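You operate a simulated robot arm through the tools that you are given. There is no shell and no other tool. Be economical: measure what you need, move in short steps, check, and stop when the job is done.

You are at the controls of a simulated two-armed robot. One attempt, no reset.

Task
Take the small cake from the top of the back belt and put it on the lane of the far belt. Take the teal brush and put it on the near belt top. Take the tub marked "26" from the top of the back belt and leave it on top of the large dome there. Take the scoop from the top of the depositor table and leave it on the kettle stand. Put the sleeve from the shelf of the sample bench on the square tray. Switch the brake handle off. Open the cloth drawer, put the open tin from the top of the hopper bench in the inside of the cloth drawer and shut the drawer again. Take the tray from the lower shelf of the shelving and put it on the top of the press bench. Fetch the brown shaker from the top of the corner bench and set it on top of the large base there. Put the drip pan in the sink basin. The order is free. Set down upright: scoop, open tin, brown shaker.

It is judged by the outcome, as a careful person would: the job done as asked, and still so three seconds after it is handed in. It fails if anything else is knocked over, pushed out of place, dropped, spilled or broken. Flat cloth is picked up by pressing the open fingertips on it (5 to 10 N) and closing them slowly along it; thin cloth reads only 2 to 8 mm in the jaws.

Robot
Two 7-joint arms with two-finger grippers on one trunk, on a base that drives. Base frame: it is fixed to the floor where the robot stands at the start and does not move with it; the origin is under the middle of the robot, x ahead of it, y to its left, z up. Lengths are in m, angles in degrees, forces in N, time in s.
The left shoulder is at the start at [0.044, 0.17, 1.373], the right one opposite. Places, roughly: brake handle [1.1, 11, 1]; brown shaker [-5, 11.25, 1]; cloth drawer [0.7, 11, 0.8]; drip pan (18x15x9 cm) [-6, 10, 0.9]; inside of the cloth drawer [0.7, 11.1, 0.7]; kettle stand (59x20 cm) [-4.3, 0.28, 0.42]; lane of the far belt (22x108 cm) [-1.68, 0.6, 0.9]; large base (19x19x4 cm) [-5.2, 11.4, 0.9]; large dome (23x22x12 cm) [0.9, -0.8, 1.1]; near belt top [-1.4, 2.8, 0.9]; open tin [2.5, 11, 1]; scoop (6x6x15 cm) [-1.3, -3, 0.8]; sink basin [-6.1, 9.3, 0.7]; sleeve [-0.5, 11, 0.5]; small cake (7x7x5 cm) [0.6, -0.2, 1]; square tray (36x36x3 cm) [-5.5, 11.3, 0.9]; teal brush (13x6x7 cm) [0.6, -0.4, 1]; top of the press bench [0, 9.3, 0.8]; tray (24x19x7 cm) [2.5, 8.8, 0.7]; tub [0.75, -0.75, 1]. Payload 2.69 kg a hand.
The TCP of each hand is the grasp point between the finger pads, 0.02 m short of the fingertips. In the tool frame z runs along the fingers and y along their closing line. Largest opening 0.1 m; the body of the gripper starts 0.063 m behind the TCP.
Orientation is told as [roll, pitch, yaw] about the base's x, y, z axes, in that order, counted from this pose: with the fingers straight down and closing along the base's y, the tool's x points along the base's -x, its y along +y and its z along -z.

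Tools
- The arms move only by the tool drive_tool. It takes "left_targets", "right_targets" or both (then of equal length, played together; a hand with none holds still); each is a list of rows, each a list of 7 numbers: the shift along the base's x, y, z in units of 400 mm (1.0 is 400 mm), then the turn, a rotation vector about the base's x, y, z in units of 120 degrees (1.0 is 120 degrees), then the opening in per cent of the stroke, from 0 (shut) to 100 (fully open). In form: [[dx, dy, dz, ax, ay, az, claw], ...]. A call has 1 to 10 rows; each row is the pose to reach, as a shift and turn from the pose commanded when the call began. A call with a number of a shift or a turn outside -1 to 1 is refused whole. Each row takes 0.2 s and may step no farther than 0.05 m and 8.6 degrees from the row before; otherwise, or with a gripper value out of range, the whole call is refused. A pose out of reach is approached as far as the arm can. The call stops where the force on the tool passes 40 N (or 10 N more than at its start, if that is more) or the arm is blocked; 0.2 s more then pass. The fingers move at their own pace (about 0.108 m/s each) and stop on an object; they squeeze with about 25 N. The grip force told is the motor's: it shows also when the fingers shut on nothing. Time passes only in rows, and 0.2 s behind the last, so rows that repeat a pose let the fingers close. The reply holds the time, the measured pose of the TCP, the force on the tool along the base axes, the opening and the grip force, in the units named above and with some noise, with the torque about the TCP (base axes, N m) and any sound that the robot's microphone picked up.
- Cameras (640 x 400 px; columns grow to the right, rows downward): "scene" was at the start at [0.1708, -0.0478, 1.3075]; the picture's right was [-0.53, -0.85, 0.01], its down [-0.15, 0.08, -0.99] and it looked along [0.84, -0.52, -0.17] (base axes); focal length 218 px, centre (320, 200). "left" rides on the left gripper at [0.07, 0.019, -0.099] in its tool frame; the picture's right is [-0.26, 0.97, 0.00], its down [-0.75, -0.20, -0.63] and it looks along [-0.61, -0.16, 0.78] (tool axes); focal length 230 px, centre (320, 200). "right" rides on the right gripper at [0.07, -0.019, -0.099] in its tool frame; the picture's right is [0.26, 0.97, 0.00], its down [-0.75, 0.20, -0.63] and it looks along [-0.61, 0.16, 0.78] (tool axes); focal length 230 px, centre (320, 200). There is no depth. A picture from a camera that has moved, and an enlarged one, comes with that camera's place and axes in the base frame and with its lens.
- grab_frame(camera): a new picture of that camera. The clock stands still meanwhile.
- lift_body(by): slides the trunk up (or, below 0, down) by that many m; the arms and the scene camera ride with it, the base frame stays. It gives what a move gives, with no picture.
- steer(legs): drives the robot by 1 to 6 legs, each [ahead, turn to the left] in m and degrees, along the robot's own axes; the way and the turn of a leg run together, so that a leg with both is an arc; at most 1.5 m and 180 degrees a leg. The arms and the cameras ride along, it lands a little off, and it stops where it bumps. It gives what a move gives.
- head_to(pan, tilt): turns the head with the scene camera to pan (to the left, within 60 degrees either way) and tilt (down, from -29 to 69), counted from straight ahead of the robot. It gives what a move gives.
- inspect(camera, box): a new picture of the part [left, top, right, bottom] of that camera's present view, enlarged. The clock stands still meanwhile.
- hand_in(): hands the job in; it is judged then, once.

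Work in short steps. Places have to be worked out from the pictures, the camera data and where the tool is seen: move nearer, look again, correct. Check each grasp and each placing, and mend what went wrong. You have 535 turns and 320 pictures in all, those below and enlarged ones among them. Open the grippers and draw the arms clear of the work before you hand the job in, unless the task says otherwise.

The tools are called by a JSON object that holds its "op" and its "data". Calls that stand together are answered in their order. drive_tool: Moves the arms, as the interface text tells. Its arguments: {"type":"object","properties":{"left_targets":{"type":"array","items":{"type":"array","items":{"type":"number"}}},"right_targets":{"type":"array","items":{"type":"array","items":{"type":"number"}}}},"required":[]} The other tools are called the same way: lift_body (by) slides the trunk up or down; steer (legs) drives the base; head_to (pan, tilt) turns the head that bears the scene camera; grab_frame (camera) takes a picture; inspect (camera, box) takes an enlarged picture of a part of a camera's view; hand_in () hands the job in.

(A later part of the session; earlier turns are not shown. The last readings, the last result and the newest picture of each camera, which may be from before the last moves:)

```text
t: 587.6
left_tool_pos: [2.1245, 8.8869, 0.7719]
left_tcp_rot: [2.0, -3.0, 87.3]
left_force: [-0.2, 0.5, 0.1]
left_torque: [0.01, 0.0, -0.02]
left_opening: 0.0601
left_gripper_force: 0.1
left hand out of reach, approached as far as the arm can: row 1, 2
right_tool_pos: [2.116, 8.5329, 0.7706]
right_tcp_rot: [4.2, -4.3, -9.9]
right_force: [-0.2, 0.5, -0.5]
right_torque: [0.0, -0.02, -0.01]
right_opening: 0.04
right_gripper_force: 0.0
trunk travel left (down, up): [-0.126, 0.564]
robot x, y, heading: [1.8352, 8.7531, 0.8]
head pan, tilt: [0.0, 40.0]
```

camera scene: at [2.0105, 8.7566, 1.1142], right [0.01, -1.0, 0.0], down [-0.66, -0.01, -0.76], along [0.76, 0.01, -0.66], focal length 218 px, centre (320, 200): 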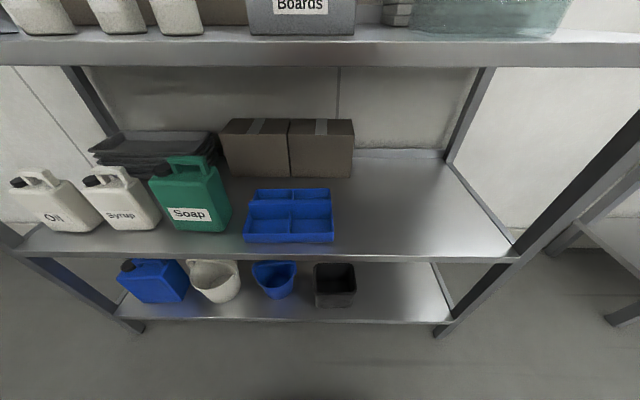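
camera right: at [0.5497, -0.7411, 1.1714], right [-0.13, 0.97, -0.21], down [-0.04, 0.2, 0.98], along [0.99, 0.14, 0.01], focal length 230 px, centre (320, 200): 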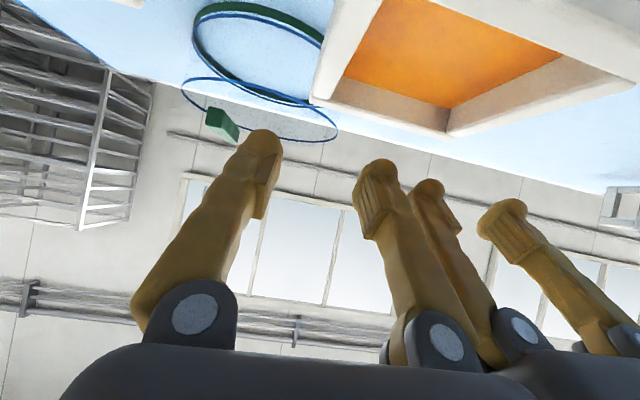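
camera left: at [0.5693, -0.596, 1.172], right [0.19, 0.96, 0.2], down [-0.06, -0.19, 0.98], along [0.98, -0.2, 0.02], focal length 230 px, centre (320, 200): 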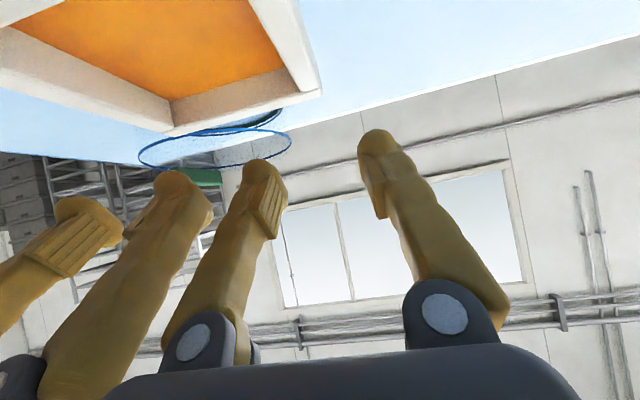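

Drive ahead 0.13 m and look.

{"op": "steer", "data": {"legs": [[0.13, 0]]}}

{"op": "grab_frame", "data": {"camera": "scene"}}

{"op": "grab_frame", "data": {"camera": "left"}}

```text
t: 588.9
left_tool_pos: [2.2534, 8.8889, 0.7722]
left_tcp_rot: [2.0, -2.9, 87.1]
left_force: [-0.5, 0.2, -1.2]
left_torque: [-0.03, 0.0, -0.01]
left_opening: 0.0599
left_gripper_force: 0.1
right_tool_pos: [2.2449, 8.5349, 0.7701]
right_tcp_rot: [4.1, -4.2, -9.9]
right_force: [0.0, 0.1, -0.5]
right_torque: [-0.01, 0.01, 0.03]
right_opening: 0.04
right_gripper_force: 0.0
trunk travel left (down, up): [-0.126, 0.564]
robot x, y, heading: [1.965, 8.7522, 0.6]
head pan, tilt: [0.0, 40.0]
```

```text
178 pictures are left
camera scene: at [2.1339, 8.7577, 0.7842], right [0.01, -1.0, 0.0], down [-0.66, -0.01, -0.75], along [0.75, 0.01, -0.66], focal length 218 px, centre (320, 200)
```

scene: 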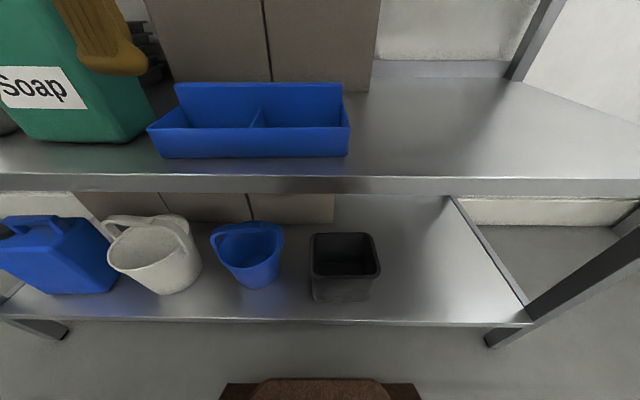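

```text
177 pictures are left
camera left: at [2.2346, 8.8136, 0.8675], right [-0.95, 0.3, 0.05], down [0.26, 0.7, 0.66], along [0.17, 0.64, -0.75], focal length 230 px, centre (320, 200)
```

left: 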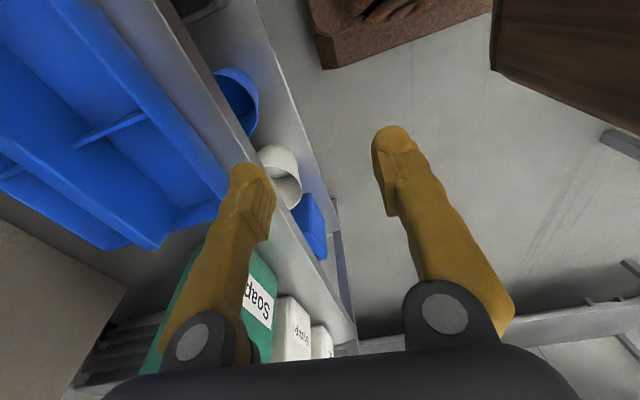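

Refined: front wall x≈2.383 (top z 0.679), shelf z 0.638, divider x≈2.476 (top 0.702). Lower 5 cm, then reach over the front wall.

{"op": "lift_body", "data": {"by": -0.045}}

{"op": "drive_tool", "data": {"left_targets": [[0.1, 0, 0, -0.01, 0.01, 0.01, 45], [0.2, 0, 0, -0.015, 0.02, 0.02, 45], [0.3, 0, 0, -0.015, 0.025, 0.025, 45], [0.335, 0, 0, -0.015, 0.025, 0.025, 45], [0.335, 0, 0, -0.015, 0.025, 0.025, 45]]}}

{"op": "grab_frame", "data": {"camera": "left"}}

{"op": "grab_frame", "data": {"camera": "scene"}}

```text
t: 589.8
left_tool_pos: [2.236, 8.8884, 0.7197]
left_tcp_rot: [3.8, -3.0, 87.0]
left_force: [-0.3, -0.1, 0.6]
left_torque: [0.01, 0.01, 0.01]
left_opening: 0.0598
left_gripper_force: 0.1
right_tool_pos: [2.2452, 8.5343, 0.7247]
right_tcp_rot: [4.6, -4.1, -11.2]
right_force: [-0.4, 0.0, -0.3]
right_torque: [0.01, -0.03, 0.04]
right_opening: 0.0401
right_gripper_force: 0.0
trunk travel left (down, up): [-0.081, 0.609]
robot x, y, heading: [1.9626, 8.7543, 0.3]
head pan, tilt: [0.0, 40.0]
```

```text
t: 591.0
left_tool_pos: [2.3759, 8.89, 0.7322]
left_tcp_rot: [4.1, -1.3, 90.0]
left_force: [0.5, 0.0, -0.4]
left_torque: [0.0, 0.0, -0.02]
left_opening: 0.0448
left_gripper_force: 0.1
right_tool_pos: [2.2451, 8.5329, 0.7245]
right_tcp_rot: [4.6, -4.1, -11.1]
right_force: [0.5, -0.1, 0.4]
right_torque: [-0.02, -0.01, 0.02]
right_opening: 0.0401
right_gripper_force: 0.1
trunk travel left (down, up): [-0.081, 0.609]
robot x, y, heading: [1.9625, 8.753, 0.6]
head pan, tilt: [0.0, 40.0]
```

```text
176 pictures are left
camera left: at [2.3632, 8.8173, 0.8306], right [-0.96, 0.26, 0.07], down [0.24, 0.74, 0.63], along [0.11, 0.63, -0.77], focal length 230 px, centre (320, 200)
```

left: 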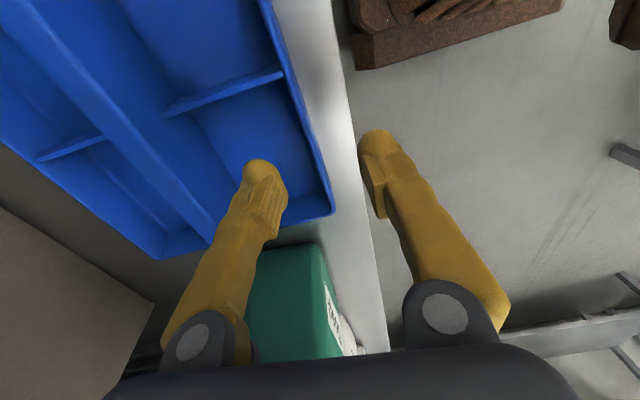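

```text
175 pictures are left
camera scene: at [2.1332, 8.7576, 0.7392], right [0.01, -1.0, 0.0], down [-0.66, -0.01, -0.75], along [0.75, 0.01, -0.66], focal length 218 px, centre (320, 200)
```

scene: 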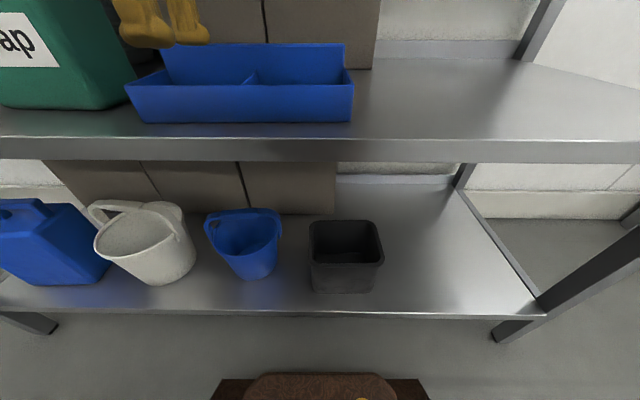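

The front wall lies right between the fingers. Lower 6 cm and close.

{"op": "drive_tool", "data": {"left_targets": [[0.005, 0, -0.08, 0, 0, 0, 45], [0.005, 0, -0.15, 0, 0, 0, 45], [0.005, 0, -0.15, 0, 0, 0, 45], [0.005, 0, -0.15, 0, 0, 0, 3], [0.005, 0, -0.15, 0, 0, 0, 3], [0.005, 0, -0.15, 0, 0, 0, 3]]}}

```text
t: 592.4
left_tool_pos: [2.3784, 8.8898, 0.6721]
left_tcp_rot: [3.9, -1.2, 90.0]
left_force: [0.0, 0.8, 0.8]
left_torque: [0.06, -0.03, 0.1]
left_opening: 0.0063
left_gripper_force: 25.0
right_tool_pos: [2.2449, 8.5337, 0.7239]
right_tcp_rot: [4.6, -4.1, -11.2]
right_force: [0.1, 0.4, 0.1]
right_torque: [-0.02, 0.02, -0.02]
right_opening: 0.0399
right_gripper_force: 0.0
trunk travel left (down, up): [-0.081, 0.609]
robot x, y, heading: [1.9637, 8.7564, 0.6]
head pan, tilt: [0.0, 40.0]
```

Wall gripped (6 mm). Pull it forward 9 cm.

{"op": "drive_tool", "data": {"left_targets": [[-0.05, 0, 0.004, 0, 0, 0, 3], [-0.1, 0, 0.004, 0, 0, 0, 3], [-0.15, 0, 0.004, 0, 0, 0, 3], [-0.2, 0, 0.004, 0, 0, 0, 3], [-0.225, 0, 0, 0, 0, 0, 3], [-0.225, 0, 0, 0, 0, 0, 3]]}}

{"op": "grab_frame", "data": {"camera": "scene"}}

```text
t: 593.8
left_tool_pos: [2.2871, 8.8883, 0.6725]
left_tcp_rot: [4.0, -1.4, 90.0]
left_force: [-0.8, 0.2, 0.0]
left_torque: [-0.05, -0.03, 0.04]
left_opening: 0.006
left_gripper_force: 24.9
right_tool_pos: [2.2451, 8.5346, 0.7244]
right_tcp_rot: [4.5, -4.2, -11.2]
right_force: [0.9, 0.1, 0.1]
right_torque: [0.03, 0.02, 0.03]
right_opening: 0.0401
right_gripper_force: 0.0
trunk travel left (down, up): [-0.081, 0.609]
robot x, y, heading: [1.9642, 8.7561, 0.6]
head pan, tilt: [0.0, 40.0]
```

```text
174 pictures are left
camera scene: at [2.1332, 8.7576, 0.7392], right [0.01, -1.0, 0.0], down [-0.66, -0.01, -0.75], along [0.75, 0.01, -0.66], focal length 218 px, centre (320, 200)
```

scene: 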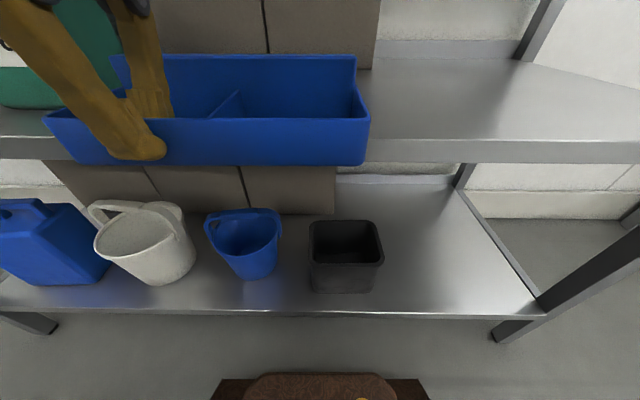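

Tray pulled out 9 cm. Release, rise, and move over the divider (x≈2.385).

{"op": "drive_tool", "data": {"left_targets": [[0, 0, 0, 0, 0, 0, 40], [0, 0, 0, 0, 0, 0, 45], [0, 0, 0.1, 0, 0, 0, 45], [0, 0, 0.17, -0.01, 0, 0, 45], [0.1, -0.025, 0.17, -0.02, 0.01, 0, 45], [0.2, -0.05, 0.17, -0.03, 0.01, 0, 45], [0.25, -0.05, 0.17, -0.03, 0.01, 0, 45], [0.25, -0.05, 0.17, -0.03, 0.01, 0, 45]]}}

{"op": "grab_frame", "data": {"camera": "left"}}

```text
t: 595.6
left_tool_pos: [2.3894, 8.8694, 0.7382]
left_tcp_rot: [5.3, 2.4, 90.1]
left_force: [0.4, 0.2, 0.8]
left_torque: [-0.02, 0.0, 0.0]
left_opening: 0.0452
left_gripper_force: 0.1
right_tool_pos: [2.244, 8.5344, 0.7244]
right_tcp_rot: [4.6, -4.0, -11.2]
right_force: [-0.6, 0.3, -0.2]
right_torque: [0.02, 0.03, 0.04]
right_opening: 0.0401
right_gripper_force: 0.1
trunk travel left (down, up): [-0.081, 0.609]
robot x, y, heading: [1.9671, 8.7557, 0.5]
head pan, tilt: [0.0, 40.0]
```

```text
173 pictures are left
camera left: at [2.3783, 8.8037, 0.8411], right [-0.96, 0.26, 0.08], down [0.26, 0.77, 0.58], along [0.09, 0.58, -0.81], focal length 230 px, centre (320, 200)
```

left: 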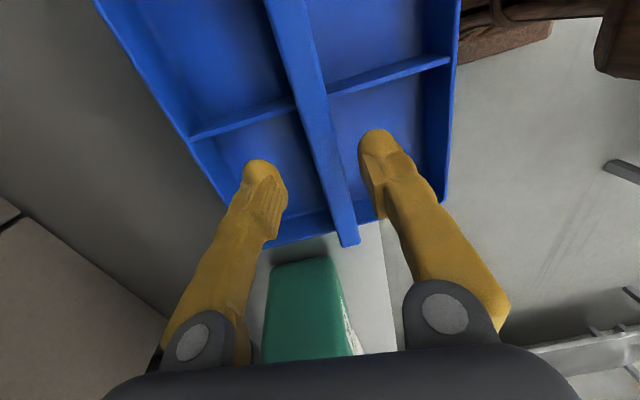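

Divider is centred between the fingers. Lower, level, and grip.

{"op": "drive_tool", "data": {"left_targets": [[0, 0, -0.04, 0.01, -0.02, 0, 45], [0, 0, -0.08, 0.02, -0.04, 0, 45], [0, 0, -0.12, 0.02, -0.044, 0, 45], [0, 0, -0.12, 0.02, -0.044, 0, 45], [0, 0, -0.12, 0.02, -0.044, 0, 3], [0, 0, -0.12, 0.02, -0.044, 0, 3], [0, 0, -0.12, 0.02, -0.044, 0, 3]]}}

{"op": "grab_frame", "data": {"camera": "left"}}

```text
t: 597.2
left_tool_pos: [2.3892, 8.8691, 0.6945]
left_tcp_rot: [-0.3, 0.5, 90.3]
left_force: [0.9, -3.7, 12.7]
left_torque: [-0.13, 0.05, -0.26]
left_opening: 0.0172
left_gripper_force: 25.0
right_tool_pos: [2.2434, 8.5335, 0.7244]
right_tcp_rot: [4.5, -4.2, -11.2]
right_force: [-0.9, 0.0, 0.7]
right_torque: [0.0, 0.04, 0.0]
right_opening: 0.04
right_gripper_force: 0.0
trunk travel left (down, up): [-0.081, 0.609]
robot x, y, heading: [1.9668, 8.7543, 0.6]
head pan, tilt: [0.0, 40.0]
```

```text
172 pictures are left
camera left: at [2.37, 8.8002, 0.7937], right [-0.97, 0.25, -0.01], down [0.19, 0.76, 0.62], along [0.16, 0.6, -0.78], focal length 230 px, centre (320, 200)
```

left: 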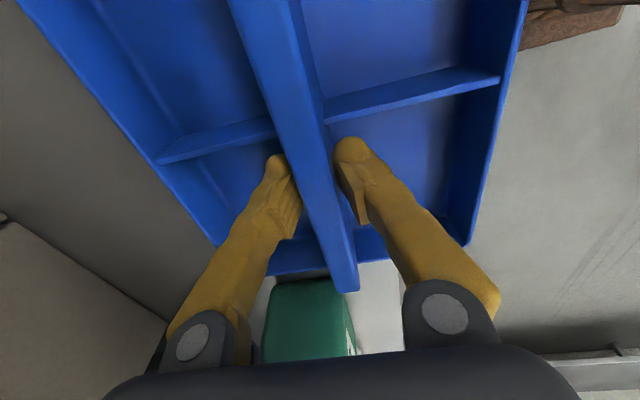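

Gripped at 17 mm. Lift 3.5 cm and draw back with the arm.

{"op": "drive_tool", "data": {"left_targets": [[0, 0, 0.04, 0, 0, 0, 3], [0, 0, 0.09, 0, 0, 0, 3], [-0.06, 0, 0.1, 0, 0, 0, 3], [-0.13, 0, 0.1, 0, 0, 0, 3], [-0.2, 0, 0.1, 0, 0, 0, 3], [-0.25, 0, 0.1, 0, 0, 0, 3], [-0.25, 0, 0.1, 0, 0, 0, 3]]}}

{"op": "grab_frame", "data": {"camera": "scene"}}

```text
t: 598.8
left_tool_pos: [2.2861, 8.8681, 0.7285]
left_tcp_rot: [0.6, 0.0, 90.0]
left_force: [-0.2, 0.0, -2.7]
left_torque: [0.05, -0.03, -0.02]
left_opening: 0.0168
left_gripper_force: 25.0
right_tool_pos: [2.2442, 8.5348, 0.7247]
right_tcp_rot: [4.6, -4.1, -11.2]
right_force: [-0.2, 0.4, -0.2]
right_torque: [0.02, -0.02, 0.0]
right_opening: 0.04
right_gripper_force: 0.1
trunk travel left (down, up): [-0.081, 0.609]
robot x, y, heading: [1.9706, 8.7566, 0.7]
head pan, tilt: [0.0, 40.0]
```

```text
171 pictures are left
camera scene: at [2.1331, 8.7577, 0.7392], right [0.01, -1.0, 0.0], down [-0.66, -0.01, -0.76], along [0.75, 0.01, -0.66], focal length 218 px, centre (320, 200)
```

scene: 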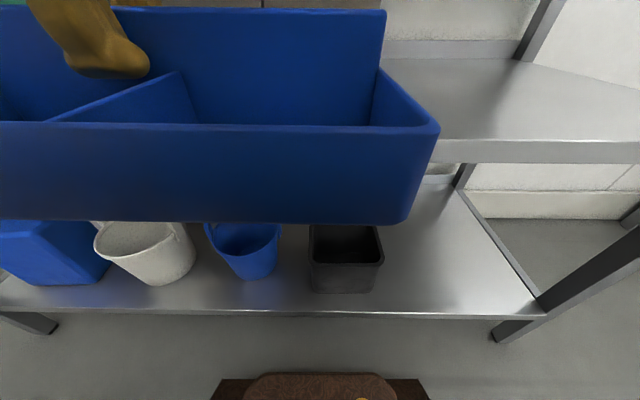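

Tray held level. Back the base off 0.45 m.

{"op": "steer", "data": {"legs": [[-0.45, 0]]}}

{"op": "drive_tool", "data": {"left_targets": [[0.06, 0.05, 0.06, 0, 0, 0, 3], [0.14, 0.1, 0.12, 0, 0, 0, 3], [0.2, 0.15, 0.18, 0, 0, 0, 3], [0.2, 0.15, 0.18, 0, 0, 0, 3]]}}

{"op": "lift_body", "data": {"by": 0.33}}

```text
t: 601.5
left_tool_pos: [1.8379, 8.8642, 0.7277]
left_tcp_rot: [0.6, -0.1, 89.7]
left_force: [-0.5, 0.6, -2.9]
left_torque: [0.08, 0.01, -0.03]
left_opening: 0.017
left_gripper_force: 25.1
right_tool_pos: [1.7929, 8.5301, 0.7249]
right_tcp_rot: [4.6, -4.1, -11.5]
right_force: [0.2, 0.6, 0.3]
right_torque: [-0.03, -0.02, 0.01]
right_opening: 0.0397
right_gripper_force: 0.0
trunk travel left (down, up): [-0.081, 0.609]
robot x, y, heading: [1.5154, 8.7517, 0.3]
head pan, tilt: [0.0, 40.0]
```

```text
t: 602.5
left_tool_pos: [1.9063, 8.9234, 0.8046]
left_tcp_rot: [-0.4, -0.1, 89.5]
left_force: [1.1, 0.3, -3.5]
left_torque: [0.09, -0.01, 0.01]
left_opening: 0.017
left_gripper_force: 25.2
right_tool_pos: [1.7949, 8.5306, 0.7234]
right_tcp_rot: [5.0, -3.9, -12.9]
right_force: [0.5, -0.2, -0.3]
right_torque: [0.0, -0.02, 0.02]
right_opening: 0.0398
right_gripper_force: 0.1
trunk travel left (down, up): [-0.081, 0.609]
robot x, y, heading: [1.5167, 8.7521, 0.2]
head pan, tilt: [0.0, 40.0]
```

```text
t: 605.7
left_tool_pos: [1.9077, 8.9229, 1.1352]
left_tcp_rot: [-0.2, -0.1, 89.6]
left_force: [0.0, 0.0, -2.7]
left_torque: [0.06, 0.0, -0.01]
left_opening: 0.0167
left_gripper_force: 25.0
right_tool_pos: [1.7991, 8.5287, 1.0527]
right_tcp_rot: [5.3, -3.9, -13.4]
right_force: [-0.1, 0.2, -0.2]
right_torque: [0.01, -0.01, 0.02]
right_opening: 0.0401
right_gripper_force: 0.1
trunk travel left (down, up): [-0.411, 0.279]
robot x, y, heading: [1.5169, 8.7493, 0.3]
head pan, tilt: [0.0, 40.0]
```

Now to the press bench. Turn right (away from the bench) to face south, then go round.

{"op": "steer", "data": {"legs": [[0, -18], [0, -18], [0, -18], [0, -18], [0, -18], [0, -18]]}}

```text
t: 612.3
left_tool_pos: [1.5531, 8.3271, 1.1338]
left_tcp_rot: [-0.5, -0.1, -19.0]
left_force: [-0.5, -0.3, -1.5]
left_torque: [-0.02, -0.09, -0.01]
left_opening: 0.0172
left_gripper_force: 25.2
right_tool_pos: [1.2174, 8.5591, 1.0585]
right_tcp_rot: [4.5, -3.0, -120.5]
right_force: [-0.3, -0.3, 0.0]
right_torque: [0.03, 0.01, 0.02]
right_opening: 0.0399
right_gripper_force: 0.0
trunk travel left (down, up): [-0.411, 0.279]
robot x, y, heading: [1.5224, 8.7491, -108.4]
head pan, tilt: [0.0, 40.0]
```

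Drive 1.0 m south-west, then turn right toward the bench.

{"op": "steer", "data": {"legs": [[1.0, 0]]}}

{"op": "steer", "data": {"legs": [[0, -18], [0, -18], [0, -18], [0, -18], [0, -18], [0, -18]]}}

{"op": "steer", "data": {"legs": [[0, -18], [0, -18], [0, -12]]}}

{"op": "head_to", "data": {"pan": 0, "tilt": 20}}

{"op": "grab_frame", "data": {"camera": "scene"}}

```text
t: 617.5
left_tool_pos: [1.2586, 7.4038, 1.1293]
left_tcp_rot: [0.6, -0.1, -18.3]
left_force: [-0.5, -1.2, -2.6]
left_torque: [-0.03, -0.07, 0.01]
left_opening: 0.0172
left_gripper_force: 25.1
right_tool_pos: [0.9133, 7.6128, 1.058]
right_tcp_rot: [5.1, -2.3, -122.0]
right_force: [-0.7, 0.1, 0.3]
right_torque: [0.04, -0.01, 0.0]
right_opening: 0.0398
right_gripper_force: 0.0
trunk travel left (down, up): [-0.411, 0.279]
robot x, y, heading: [1.2195, 7.8111, -107.6]
head pan, tilt: [0.0, 40.0]
```

```text
t: 618.3
left_tool_pos: [1.2653, 7.4623, 1.0998]
left_tcp_rot: [6.5, 0.0, -20.8]
left_force: [0.2, 0.2, -2.7]
left_torque: [-0.08, -0.07, 0.0]
left_opening: 0.017
left_gripper_force: 24.7
right_tool_pos: [0.9049, 7.6376, 1.0554]
right_tcp_rot: [5.8, 0.8, -129.5]
right_force: [-0.4, 0.9, 0.7]
right_torque: [-0.03, -0.02, -0.03]
right_opening: 0.04
right_gripper_force: 0.1
trunk travel left (down, up): [-0.411, 0.279]
robot x, y, heading: [1.2124, 7.8067, -109.9]
head pan, tilt: [0.0, 40.0]
stopped in leg 1: the robot was blocked; the commanded pose is now the measured one
```

```text
t: 619.1
left_tool_pos: [1.2656, 7.4999, 1.093]
left_tcp_rot: [9.1, 0.1, -23.6]
left_force: [0.4, 1.3, -1.9]
left_torque: [-0.09, -0.04, -0.02]
left_opening: 0.0174
left_gripper_force: 24.6
right_tool_pos: [0.8972, 7.6606, 1.0557]
right_tcp_rot: [6.0, 3.4, -134.9]
right_force: [0.5, 0.3, 0.5]
right_torque: [-0.03, 0.0, -0.02]
right_opening: 0.0399
right_gripper_force: 0.1
trunk travel left (down, up): [-0.411, 0.279]
robot x, y, heading: [1.2149, 7.8068, -112.3]
head pan, tilt: [0.0, 40.0]
stopped in leg 1: the robot was blocked; the commanded pose is now the measured one
```

```text
t: 620.0
left_tool_pos: [1.2645, 7.4969, 1.0928]
left_tcp_rot: [8.8, 0.2, -23.7]
left_force: [0.6, -0.2, -2.5]
left_torque: [-0.03, -0.07, 0.01]
left_opening: 0.0172
left_gripper_force: 24.9
right_tool_pos: [0.8986, 7.6587, 1.0572]
right_tcp_rot: [5.8, 3.5, -134.8]
right_force: [0.3, 0.7, -0.1]
right_torque: [-0.03, 0.0, 0.0]
right_opening: 0.04
right_gripper_force: 0.1
trunk travel left (down, up): [-0.411, 0.279]
robot x, y, heading: [1.2194, 7.8074, -112.3]
head pan, tilt: [0.0, 20.0]
```

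```text
170 pictures are left
camera scene: at [1.1479, 7.6412, 1.1004], right [-0.92, 0.38, 0.0], down [0.14, 0.33, -0.93], along [-0.36, -0.86, -0.36], focal length 218 px, centre (320, 200)
```

scene: 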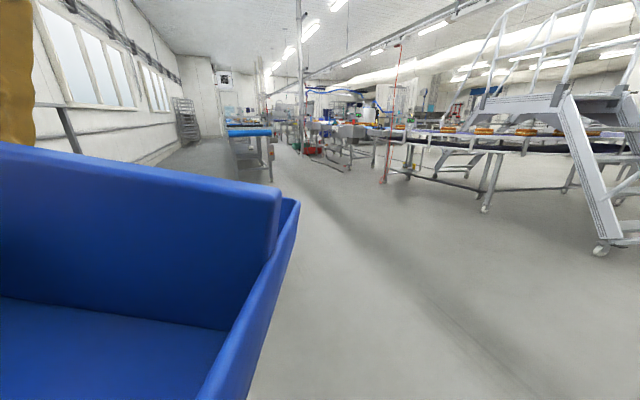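

The tray had crept against my body. Extend and level the left hand, then retry.

{"op": "drive_tool", "data": {"left_targets": [[-0.02, -0.1, 0.03, -0.02, 0.008, 0, 3], [-0.04, -0.2, 0.06, -0.04, 0.016, 0, 3], [-0.06, -0.3, 0.09, -0.06, 0.024, 0, 3], [-0.078, -0.4, 0.12, -0.067, 0.0295, 0, 3], [-0.078, -0.47, 0.12, -0.067, 0.0295, 0, 3], [-0.078, -0.47, 0.12, -0.067, 0.0295, 0, 3]], "right_targets": [[-0.02, -0.04, 0, 0, 0, 0, 40], [-0.04, -0.09, 0, 0, 0, 0, 40], [-0.05, -0.14, 0, 0, 0, 0, 40], [-0.05, -0.14, 0, 0, 0, 0, 40], [-0.05, -0.14, 0, 0, 0, 0, 40], [-0.05, -0.14, 0, 0, 0, 0, 40]]}}

{"op": "steer", "data": {"legs": [[0, -18], [0, -18], [0, -18], [0, -18], [0, -18], [0, -18]]}}

```text
t: 621.4
left_tool_pos: [1.2313, 7.3032, 1.1538]
left_tcp_rot: [-3.4, 0.0, -23.7]
left_force: [0.4, 0.8, -2.4]
left_torque: [-0.03, -0.05, 0.04]
left_opening: 0.0172
left_gripper_force: 25.1
right_tool_pos: [0.8873, 7.6169, 1.0628]
right_tcp_rot: [6.0, 1.4, -132.4]
right_force: [0.6, 0.3, -1.0]
right_torque: [0.0, 0.03, 0.0]
right_opening: 0.0401
right_gripper_force: 0.0
trunk travel left (down, up): [-0.411, 0.279]
robot x, y, heading: [1.2182, 7.81, -112.5]
head pan, tilt: [0.0, 20.0]
```

```text
t: 627.9
left_tool_pos: [0.735, 7.9466, 1.1544]
left_tcp_rot: [-3.2, 0.2, -131.3]
left_force: [0.6, 0.2, -3.0]
left_torque: [-0.03, 0.06, 0.06]
left_opening: 0.017
left_gripper_force: 24.8
right_tool_pos: [1.1367, 8.1797, 1.0623]
right_tcp_rot: [6.0, 1.4, 119.9]
right_force: [-0.3, -1.0, -0.3]
right_torque: [-0.04, 0.03, 0.0]
right_opening: 0.04
right_gripper_force: 0.0
trunk travel left (down, up): [-0.411, 0.279]
robot x, y, heading: [1.2137, 7.8047, 140.0]
head pan, tilt: [0.0, 20.0]
```

Works. Turn the remaining ~45° to face north and look at the bench.

{"op": "steer", "data": {"legs": [[0, -15], [0, -15]]}}

{"op": "head_to", "data": {"pan": 0, "tilt": 15}}

{"op": "grab_frame", "data": {"camera": "scene"}}

```text
t: 630.1
left_tool_pos: [0.8771, 8.1505, 1.161]
left_tcp_rot: [-4.2, 0.0, -161.2]
left_force: [0.8, 0.9, -2.4]
left_torque: [-0.04, 0.05, 0.03]
left_opening: 0.0173
left_gripper_force: 24.8
right_tool_pos: [1.3413, 8.1514, 1.0597]
right_tcp_rot: [5.7, 2.1, 90.1]
right_force: [-0.1, 0.9, 0.1]
right_torque: [-0.04, 0.01, 0.04]
right_opening: 0.04
right_gripper_force: 0.2
trunk travel left (down, up): [-0.411, 0.279]
robot x, y, heading: [1.2137, 7.8024, 110.1]
head pan, tilt: [0.0, 20.0]
```

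```text
t: 630.8
left_tool_pos: [0.8849, 8.133, 1.17]
left_tcp_rot: [-5.3, 0.1, -161.1]
left_force: [0.8, -0.7, -1.9]
left_torque: [-0.02, 0.09, -0.01]
left_opening: 0.0172
left_gripper_force: 25.2
right_tool_pos: [1.3528, 8.1249, 1.0473]
right_tcp_rot: [4.6, 5.2, 90.2]
right_force: [0.6, -0.1, 0.4]
right_torque: [0.02, 0.03, -0.03]
right_opening: 0.0401
right_gripper_force: 0.0
trunk travel left (down, up): [-0.411, 0.279]
robot x, y, heading: [1.2139, 7.7992, 109.8]
head pan, tilt: [0.0, 15.0]
```

```text
169 pictures are left
camera scene: at [1.1516, 7.9738, 1.1088], right [0.94, 0.34, 0.0], down [0.09, -0.26, -0.96], along [-0.33, 0.9, -0.27], focal length 218 px, centre (320, 200)
```

scene: 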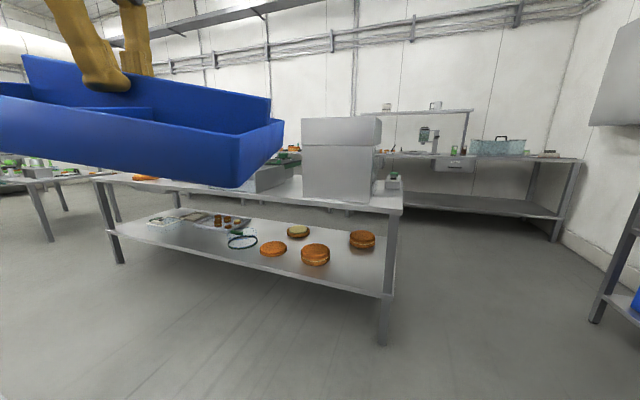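

The bench has free space at its front-left (x≈-0.9…-0.45). Drive there: turn left to ~166°, go 1.6 m.

{"op": "drive_tool", "data": {"left_targets": [[0, 0.03, 0, -0.01, 0.03, 0, 3], [-0.02, 0.08, -0.02, -0.02, 0.05, 0, 3], [-0.02, 0.1, -0.04, -0.02, 0.05, 0, 3], [-0.02, 0.1, -0.04, -0.02, 0.05, 0, 3]]}}

{"op": "steer", "data": {"legs": [[0, 18], [0, 18], [0, 20]]}}

```text
t: 631.8
left_tool_pos: [0.8728, 8.1729, 1.1507]
left_tcp_rot: [-4.8, -6.4, -161.2]
left_force: [0.2, -0.3, -3.8]
left_torque: [-0.04, 0.07, 0.02]
left_opening: 0.017
left_gripper_force: 25.0
right_tool_pos: [1.35, 8.1264, 1.0472]
right_tcp_rot: [4.6, 5.1, 90.0]
right_force: [-0.1, 0.0, -0.1]
right_torque: [-0.01, -0.03, 0.01]
right_opening: 0.0399
right_gripper_force: 0.0
trunk travel left (down, up): [-0.411, 0.279]
robot x, y, heading: [1.2137, 7.8017, 110.1]
head pan, tilt: [0.0, 15.0]
```

```text
t: 635.3
left_tool_pos: [0.7145, 7.731, 1.1511]
left_tcp_rot: [-4.8, -6.4, -105.5]
left_force: [0.4, -0.4, -1.9]
left_torque: [-0.03, 0.0, -0.01]
left_opening: 0.0172
left_gripper_force: 25.0
right_tool_pos: [1.0148, 8.0995, 1.0583]
right_tcp_rot: [5.4, 2.7, 145.9]
right_force: [-0.2, 0.3, -0.3]
right_torque: [0.02, 0.01, 0.0]
right_opening: 0.0401
right_gripper_force: 0.0
trunk travel left (down, up): [-0.411, 0.279]
robot x, y, heading: [1.2123, 7.8062, 166.0]
head pan, tilt: [0.0, 15.0]
```

Drive 1.4 m, then 0.25 m.

{"op": "steer", "data": {"legs": [[1.4, 0]]}}

{"op": "steer", "data": {"legs": [[0.25, 0]]}}

{"op": "steer", "data": {"legs": [[0, -18], [0, -18], [0, -18], [0, -18]]}}

{"op": "grab_frame", "data": {"camera": "scene"}}

```text
t: 642.2
left_tool_pos: [-0.6126, 8.0592, 1.1575]
left_tcp_rot: [-5.6, -6.3, -104.9]
left_force: [-1.2, 0.4, -3.3]
left_torque: [-0.08, -0.02, 0.0]
left_opening: 0.0171
left_gripper_force: 24.4
right_tool_pos: [-0.3252, 8.4336, 1.0519]
right_tcp_rot: [5.4, 4.2, 144.2]
right_force: [0.3, 0.1, 0.0]
right_torque: [-0.01, 0.0, 0.03]
right_opening: 0.04
right_gripper_force: 0.0
trunk travel left (down, up): [-0.411, 0.279]
robot x, y, heading: [-0.1286, 8.1409, 166.1]
head pan, tilt: [0.0, 15.0]
```

```text
t: 644.0
left_tool_pos: [-0.8358, 8.1142, 1.1656]
left_tcp_rot: [-6.7, -6.6, -104.8]
left_force: [-0.6, -0.2, -2.5]
left_torque: [-0.07, 0.01, -0.02]
left_opening: 0.0171
left_gripper_force: 25.2
right_tool_pos: [-0.5634, 8.4948, 1.0498]
right_tcp_rot: [5.6, 5.1, 142.0]
right_force: [-0.1, 0.3, 0.0]
right_torque: [0.02, 0.03, -0.01]
right_opening: 0.0397
right_gripper_force: 0.0
trunk travel left (down, up): [-0.411, 0.279]
robot x, y, heading: [-0.3747, 8.2019, 166.1]
head pan, tilt: [0.0, 15.0]
```

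```text
t: 648.5
left_tool_pos: [-0.5997, 8.5973, 1.1608]
left_tcp_rot: [-5.9, -6.5, -176.9]
left_force: [0.2, 0.0, -1.9]
left_torque: [-0.04, -0.01, -0.02]
left_opening: 0.0172
left_gripper_force: 25.1
right_tool_pos: [-0.1529, 8.4696, 1.0514]
right_tcp_rot: [5.1, 6.7, 69.5]
right_force: [-0.4, -0.2, -0.3]
right_torque: [0.02, 0.01, 0.03]
right_opening: 0.0403
right_gripper_force: 0.1
trunk travel left (down, up): [-0.411, 0.279]
robot x, y, heading: [-0.3806, 8.2025, 94.2]
head pan, tilt: [0.0, 15.0]
```

```text
168 pictures are left
camera scene: at [-0.3936, 8.3848, 1.1086], right [1.0, 0.07, 0.0], down [0.02, -0.27, -0.96], along [-0.07, 0.96, -0.28], focal length 218 px, centre (320, 200)
```

scene: 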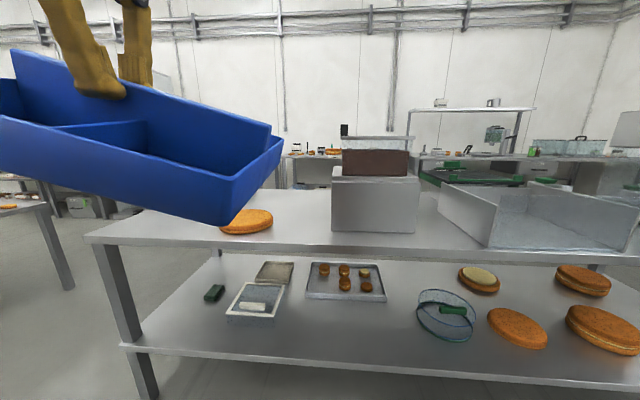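

Bench's left end (x −1.2…−0.83) looks free beside the big cake at [-0.72,9.1]. Raise the tray to look beneath it.

{"op": "drive_tool", "data": {"left_targets": [[0, 0, 0.08, 0, 0.01, 0, 3], [0.05, -0.05, 0.16, 0.01, 0.02, 0, 3], [0.1, -0.1, 0.26, 0.02, 0.03, 0, 3], [0.15, -0.1, 0.36, 0.03, 0.03, 0, 3], [0.15, -0.1, 0.36, 0.03, 0.03, 0, 3]]}}

{"op": "head_to", "data": {"pan": 30, "tilt": 20}}

{"op": "grab_frame", "data": {"camera": "scene"}}

```text
t: 648.9
left_tool_pos: [-0.6051, 8.5552, 1.1425]
left_tcp_rot: [-2.8, -5.6, -177.1]
left_force: [-3.4, -1.6, -6.4]
left_torque: [0.06, -0.11, -0.03]
left_opening: 0.0171
left_gripper_force: 25.1
left hand out of reach, approached as far as the arm can: row 1
right_tool_pos: [-0.1526, 8.4566, 1.0502]
right_tcp_rot: [4.5, 9.9, 66.1]
right_force: [-1.4, -0.2, 0.2]
right_torque: [0.05, -0.16, 0.03]
right_opening: 0.04
right_gripper_force: 0.0
trunk travel left (down, up): [-0.411, 0.279]
robot x, y, heading: [-0.3809, 8.1986, 94.1]
head pan, tilt: [0.0, 15.0]
stopped in row 1 (left hand): the arm was blocked; the commanded pose is now the measured one
```

```text
t: 649.9
left_tool_pos: [-0.5974, 8.5602, 1.144]
left_tcp_rot: [-2.8, -6.0, -177.2]
left_force: [0.9, -0.7, -2.4]
left_torque: [0.0, 0.01, 0.0]
left_opening: 0.0171
left_gripper_force: 24.8
right_tool_pos: [-0.1457, 8.4577, 1.047]
right_tcp_rot: [4.7, 10.3, 66.1]
right_force: [-0.2, 0.2, 0.4]
right_torque: [-0.03, 0.03, -0.01]
right_opening: 0.04
right_gripper_force: 0.0
trunk travel left (down, up): [-0.411, 0.279]
robot x, y, heading: [-0.3797, 8.2033, 94.2]
head pan, tilt: [30.0, 20.0]
```

```text
167 pictures are left
camera scene: at [-0.4385, 8.3688, 1.1007], right [0.83, 0.56, -0.01], down [0.19, -0.3, -0.93], along [-0.53, 0.77, -0.36], focal length 218 px, centre (320, 200)
```

scene: 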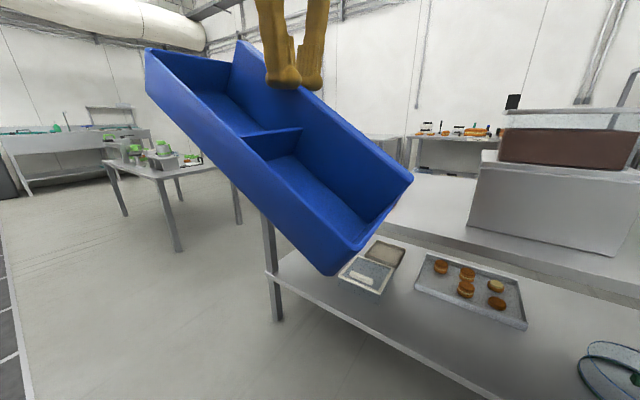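

I'll move the base to face the bench's left end: turn left, drive 0.6 m, turn back.

{"op": "steer", "data": {"legs": [[0, 18], [0, 18]]}}

{"op": "steer", "data": {"legs": [[0.58, 0]]}}

```text
t: 650.7
left_tool_pos: [-0.6061, 8.5094, 1.1381]
left_tcp_rot: [-0.8, -4.6, -175.3]
left_force: [0.3, -0.1, -2.5]
left_torque: [0.05, 0.06, 0.02]
left_opening: 0.0173
left_gripper_force: 24.8
right_tool_pos: [-0.1541, 8.4576, 1.047]
right_tcp_rot: [4.1, 13.5, 66.4]
right_force: [0.3, 0.0, -0.1]
right_torque: [-0.03, 0.01, 0.0]
right_opening: 0.0399
right_gripper_force: 0.0
trunk travel left (down, up): [-0.411, 0.279]
robot x, y, heading: [-0.3788, 8.2012, 96.5]
head pan, tilt: [30.0, 20.0]
stopped in leg 1: the robot was blocked; the commanded pose is now the measured one
```

```text
t: 654.0
left_tool_pos: [-0.6732, 9.0845, 1.1383]
left_tcp_rot: [-1.0, -4.7, -175.4]
left_force: [0.5, -0.1, -2.8]
left_torque: [-0.01, 0.0, 0.01]
left_opening: 0.0168
left_gripper_force: 24.9
right_tool_pos: [-0.2209, 9.0294, 1.0476]
right_tcp_rot: [4.2, 13.4, 66.4]
right_force: [0.9, 1.0, -0.5]
right_torque: [0.0, 0.0, -0.01]
right_opening: 0.0404
right_gripper_force: 0.0
trunk travel left (down, up): [-0.411, 0.279]
robot x, y, heading: [-0.4482, 8.7724, 96.9]
head pan, tilt: [30.0, 20.0]
```

Chained wrongly: I'm now close to the bench. Look before moving.

{"op": "grab_frame", "data": {"camera": "scene"}}

{"op": "grab_frame", "data": {"camera": "left"}}

```text
166 pictures are left
camera scene: at [-0.5123, 8.9388, 1.1005], right [0.8, 0.6, -0.01], down [0.21, -0.29, -0.93], along [-0.56, 0.75, -0.36], focal length 218 px, centre (320, 200)
```

scene: 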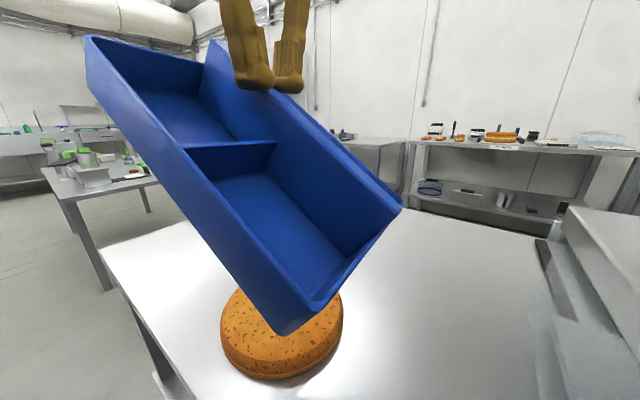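

```text
165 pictures are left
camera left: at [-0.594, 9.0703, 1.2309], right [-0.18, -0.98, 0.0], down [-0.71, 0.13, 0.69], along [-0.68, 0.12, -0.72], focal length 230 px, centre (320, 200)
```

left: 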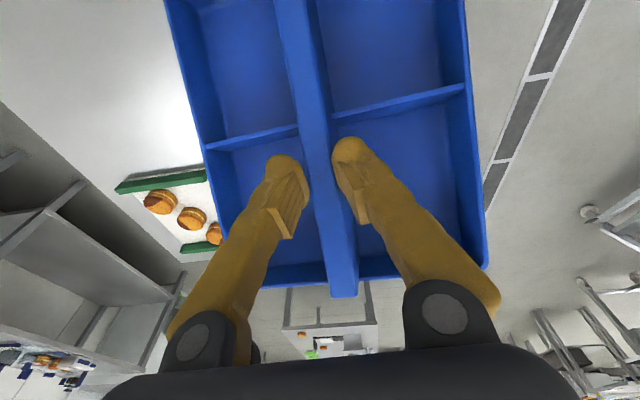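

Good view: behind the cake, around [-0.55,9.30], the bench is free. Move the tray there and raise the right hand.

{"op": "drive_tool", "data": {"left_targets": [[0.05, 0.09, 0, 0.001, -0.01, -0.01, 3], [0.1, 0.18, 0, 0.002, -0.02, -0.02, 3], [0.15, 0.27, 0, 0.003, -0.03, -0.03, 3], [0.2, 0.36, 0, 0.0034, -0.039, -0.04, 3], [0.25, 0.45, 0, 0.0034, -0.039, -0.04, 3], [0.307, 0.54, 0, 0.0034, -0.039, -0.04, 3], [0.307, 0.54, 0, 0.0034, -0.039, -0.04, 3]], "right_targets": [[0.05, -0.02, 0.08, 0, 0, 0, 40], [0.1, -0.04, 0.16, 0, 0, 0, 40], [0.15, -0.06, 0.24, 0, 0, 0, 40], [0.17, -0.08, 0.32, 0, 0, 0, 40], [0.17, -0.08, 0.38, 0, 0, 0, 40], [0.17, -0.08, 0.38, 0, 0, 0, 40], [0.17, -0.08, 0.38, 0, 0, 0, 40]]}}

{"op": "grab_frame", "data": {"camera": "scene"}}

```text
t: 655.6
left_tool_pos: [-0.5483, 9.2802, 1.1451]
left_tcp_rot: [-2.2, -0.2, 180.0]
left_force: [-0.3, -0.6, -0.1]
left_torque: [0.02, -0.05, -0.01]
left_opening: 0.0027
left_gripper_force: 0.0
right_tool_pos: [-0.1496, 8.9797, 1.202]
right_tcp_rot: [4.3, 12.6, 66.4]
right_force: [-0.5, 0.5, 0.0]
right_torque: [-0.01, 0.01, 0.0]
right_opening: 0.0397
right_gripper_force: 0.1
right hand out of reach, approached as far as the arm can: row 1
trunk travel left (down, up): [-0.411, 0.279]
robot x, y, heading: [-0.4453, 8.7679, 96.6]
head pan, tilt: [30.0, 20.0]
```

```text
164 pictures are left
camera scene: at [-0.5123, 8.9373, 1.1008], right [0.8, 0.6, -0.01], down [0.21, -0.29, -0.93], along [-0.56, 0.75, -0.36], focal length 218 px, centre (320, 200)
```

scene: 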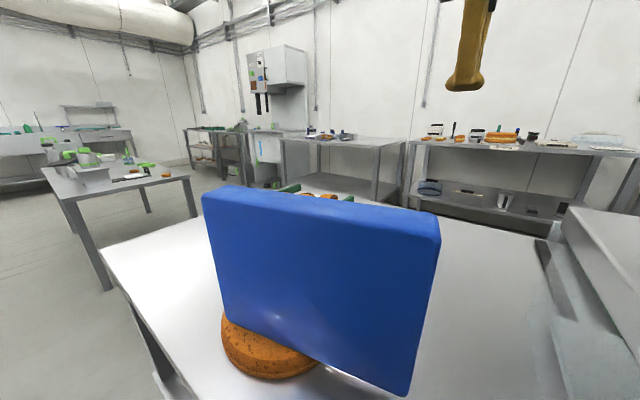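

The tray slipped out and is now standing on edge by the cake. Look closely.

{"op": "grab_frame", "data": {"camera": "left"}}

{"op": "head_to", "data": {"pan": 20, "tilt": 45}}

{"op": "grab_frame", "data": {"camera": "scene"}}

```text
163 pictures are left
camera left: at [-0.4784, 9.2581, 1.2431], right [-0.26, -0.97, -0.04], down [-0.75, 0.18, 0.64], along [-0.61, 0.19, -0.77], focal length 230 px, centre (320, 200)
```

left: 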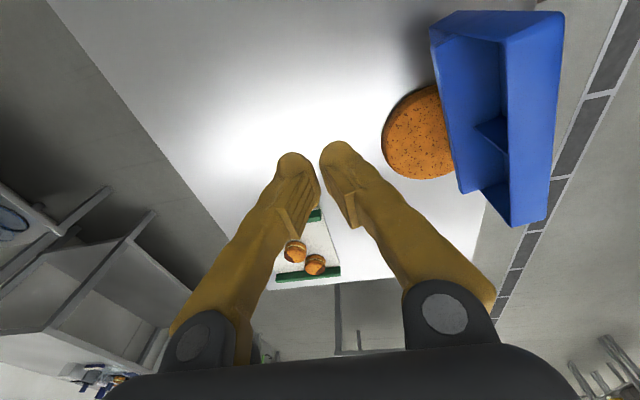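

```text
t: 656.5
left_tool_pos: [-0.5479, 9.2822, 1.1452]
left_tcp_rot: [-2.2, -0.1, 180.0]
left_force: [0.5, -0.2, 0.6]
left_torque: [0.04, -0.01, 0.01]
left_opening: 0.003
left_gripper_force: 0.0
right_tool_pos: [-0.1511, 8.9805, 1.2017]
right_tcp_rot: [4.4, 12.8, 66.4]
right_force: [0.1, -0.1, -0.7]
right_torque: [-0.01, 0.0, 0.0]
right_opening: 0.04
right_gripper_force: 0.1
trunk travel left (down, up): [-0.411, 0.279]
robot x, y, heading: [-0.4431, 8.7753, 96.7]
head pan, tilt: [20.0, 45.0]
```

```text
162 pictures are left
camera scene: at [-0.4929, 8.9354, 1.0621], right [0.89, 0.45, -0.01], down [0.32, -0.64, -0.7], along [-0.32, 0.62, -0.72], focal length 218 px, centre (320, 200)
```

scene: 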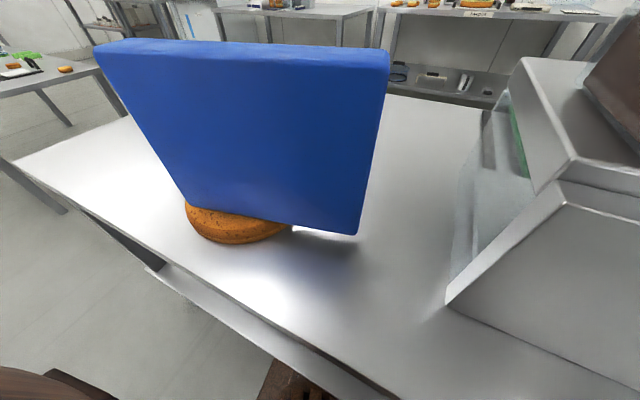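

The tray stands on its side wall on/next to the cake, its top flange (≈4.7 cm wide) running from [-0.53,9.10] to [-0.78,9.04] at z≈1.0. I'll grip that flange from above: move the open left hand over its middle.

{"op": "drive_tool", "data": {"left_targets": [[-0.02, -0.1, 0.02, 0, 0, 0.02, 75], [-0.07, -0.2, 0.02, 0.005, 0, 0.05, 75], [-0.13, -0.3, 0.0, 0.01, 0, 0.08, 75], [-0.2, -0.4, -0.03, 0.015, 0, 0.1, 75], [-0.265, -0.5, -0.06, 0.018, 0, 0.108, 75], [-0.265, -0.525, -0.09, 0.018, 0, 0.108, 75], [-0.265, -0.525, -0.09, 0.018, 0, 0.108, 75]]}}

{"op": "grab_frame", "data": {"camera": "left"}}

{"op": "grab_frame", "data": {"camera": "scene"}}

```text
refused: row 4 steps farther than a row can; nothing moved
```

```text
161 pictures are left
camera left: at [-0.4784, 9.2589, 1.2427], right [-0.26, -0.97, -0.04], down [-0.75, 0.18, 0.64], along [-0.61, 0.19, -0.77], focal length 230 px, centre (320, 200)
```

left: 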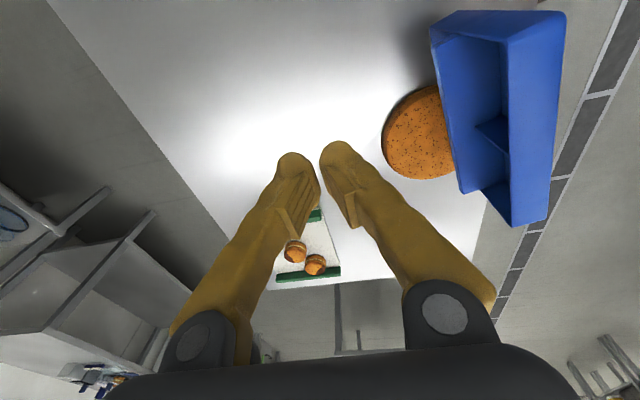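

```text
160 pictures are left
camera scene: at [-0.4929, 8.9354, 1.0621], right [0.89, 0.45, -0.01], down [0.32, -0.64, -0.7], along [-0.32, 0.62, -0.72], focal length 218 px, centre (320, 200)
```

scene: 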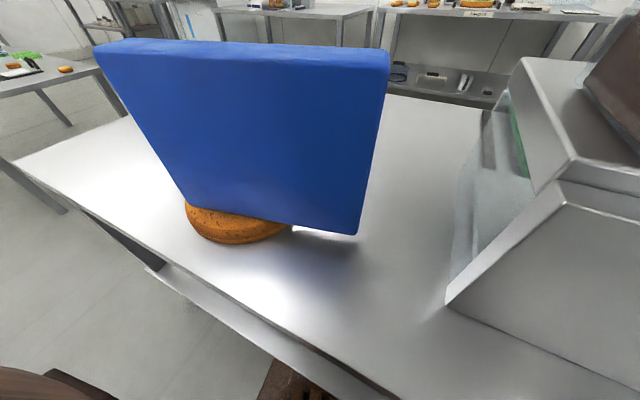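

Steady. Repeat with smaller rows.

{"op": "drive_tool", "data": {"left_targets": [[-0.02, -0.09, 0.02, 0, 0, 0.02, 75], [-0.06, -0.18, 0.02, 0.005, 0, 0.05, 75], [-0.11, -0.27, 0.01, 0.01, 0, 0.08, 75], [-0.16, -0.36, -0.01, 0.015, 0, 0.1, 75], [-0.21, -0.44, -0.04, 0.018, 0, 0.108, 75], [-0.265, -0.525, -0.07, 0.018, 0, 0.108, 75], [-0.265, -0.525, -0.09, 0.018, 0, 0.108, 75], [-0.265, -0.525, -0.09, 0.018, 0, 0.108, 75]]}}

{"op": "grab_frame", "data": {"camera": "left"}}

{"op": "grab_frame", "data": {"camera": "scene"}}

```text
t: 658.3
left_tool_pos: [-0.6539, 9.068, 1.1024]
left_tcp_rot: [-3.2, 0.1, -167.1]
left_force: [-0.2, 1.0, -0.8]
left_torque: [0.01, -0.03, 0.0]
left_opening: 0.0754
left_gripper_force: 0.1
right_tool_pos: [-0.1508, 8.9806, 1.2015]
right_tcp_rot: [4.3, 12.6, 66.4]
right_force: [-0.8, 1.0, -0.7]
right_torque: [-0.01, -0.03, 0.0]
right_opening: 0.0401
right_gripper_force: 0.1
trunk travel left (down, up): [-0.411, 0.279]
robot x, y, heading: [-0.4456, 8.7757, 96.7]
head pan, tilt: [20.0, 45.0]
```

```text
159 pictures are left
camera left: at [-0.5809, 9.0604, 1.1995], right [-0.04, -1.0, -0.06], down [-0.77, -0.01, 0.64], along [-0.64, 0.07, -0.77], focal length 230 px, centre (320, 200)
```

left: 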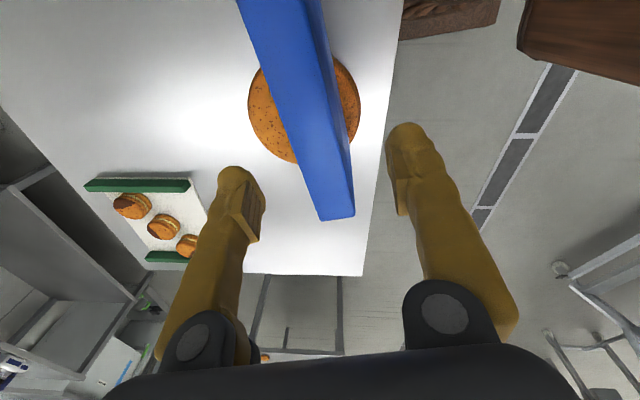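

```text
158 pictures are left
camera scene: at [-0.4938, 8.935, 1.0621], right [0.89, 0.45, -0.01], down [0.32, -0.64, -0.7], along [-0.31, 0.62, -0.72], focal length 218 px, centre (320, 200)
```

scene: 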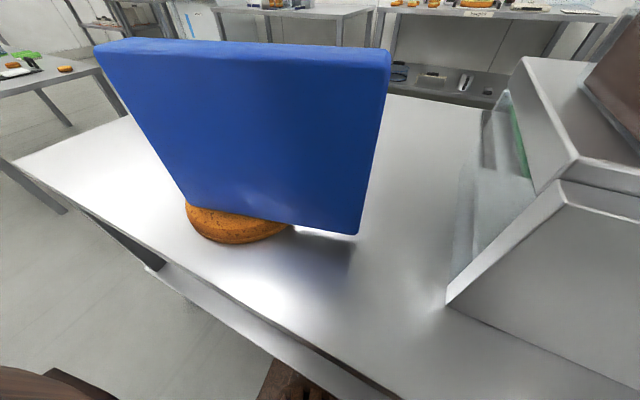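

Flange centre near [-0.655,9.085]; shift and descend carefully to z≈1.015, then close.

{"op": "drive_tool", "data": {"left_targets": [[0, 0.04, -0.05, 0, 0, 0, 75], [0, 0.04, -0.12, 0, 0, 0, 75], [0, 0.04, -0.19, 0, 0, 0, 75], [0, 0.04, -0.215, 0, 0, 0, 75], [0, 0.04, -0.215, 0, 0, 0, 60], [0, 0.04, -0.215, 0, 0, 0, 40], [0, 0.04, -0.215, 0, 0, 0, 20], [0, 0.04, -0.215, 0, 0, 0, 20]]}}

{"op": "grab_frame", "data": {"camera": "left"}}

```text
t: 660.1
left_tool_pos: [-0.6541, 9.0862, 1.022]
left_tcp_rot: [-4.3, 0.1, -167.1]
left_force: [-0.1, 0.2, -0.3]
left_torque: [-0.02, 0.02, 0.0]
left_opening: 0.0387
left_gripper_force: 25.0
right_tool_pos: [-0.1513, 8.981, 1.2018]
right_tcp_rot: [4.4, 12.7, 66.4]
right_force: [0.2, -0.5, -0.1]
right_torque: [-0.01, -0.03, 0.0]
right_opening: 0.0399
right_gripper_force: 0.1
trunk travel left (down, up): [-0.411, 0.279]
robot x, y, heading: [-0.4449, 8.7718, 96.7]
head pan, tilt: [20.0, 45.0]
```

```text
157 pictures are left
camera left: at [-0.5805, 9.0769, 1.1188], right [-0.04, -1.0, -0.07], down [-0.77, -0.02, 0.64], along [-0.64, 0.08, -0.76], focal length 230 px, centre (320, 200)
```

left: 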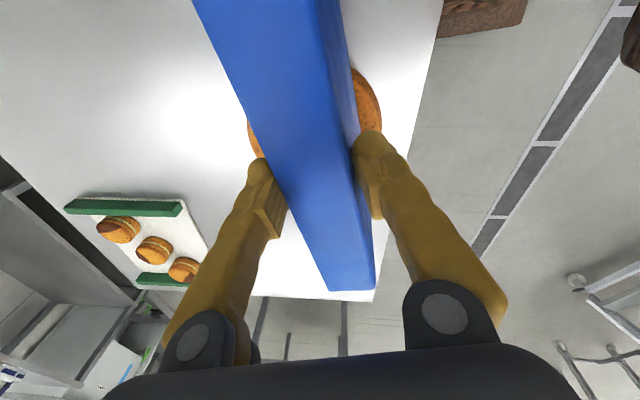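

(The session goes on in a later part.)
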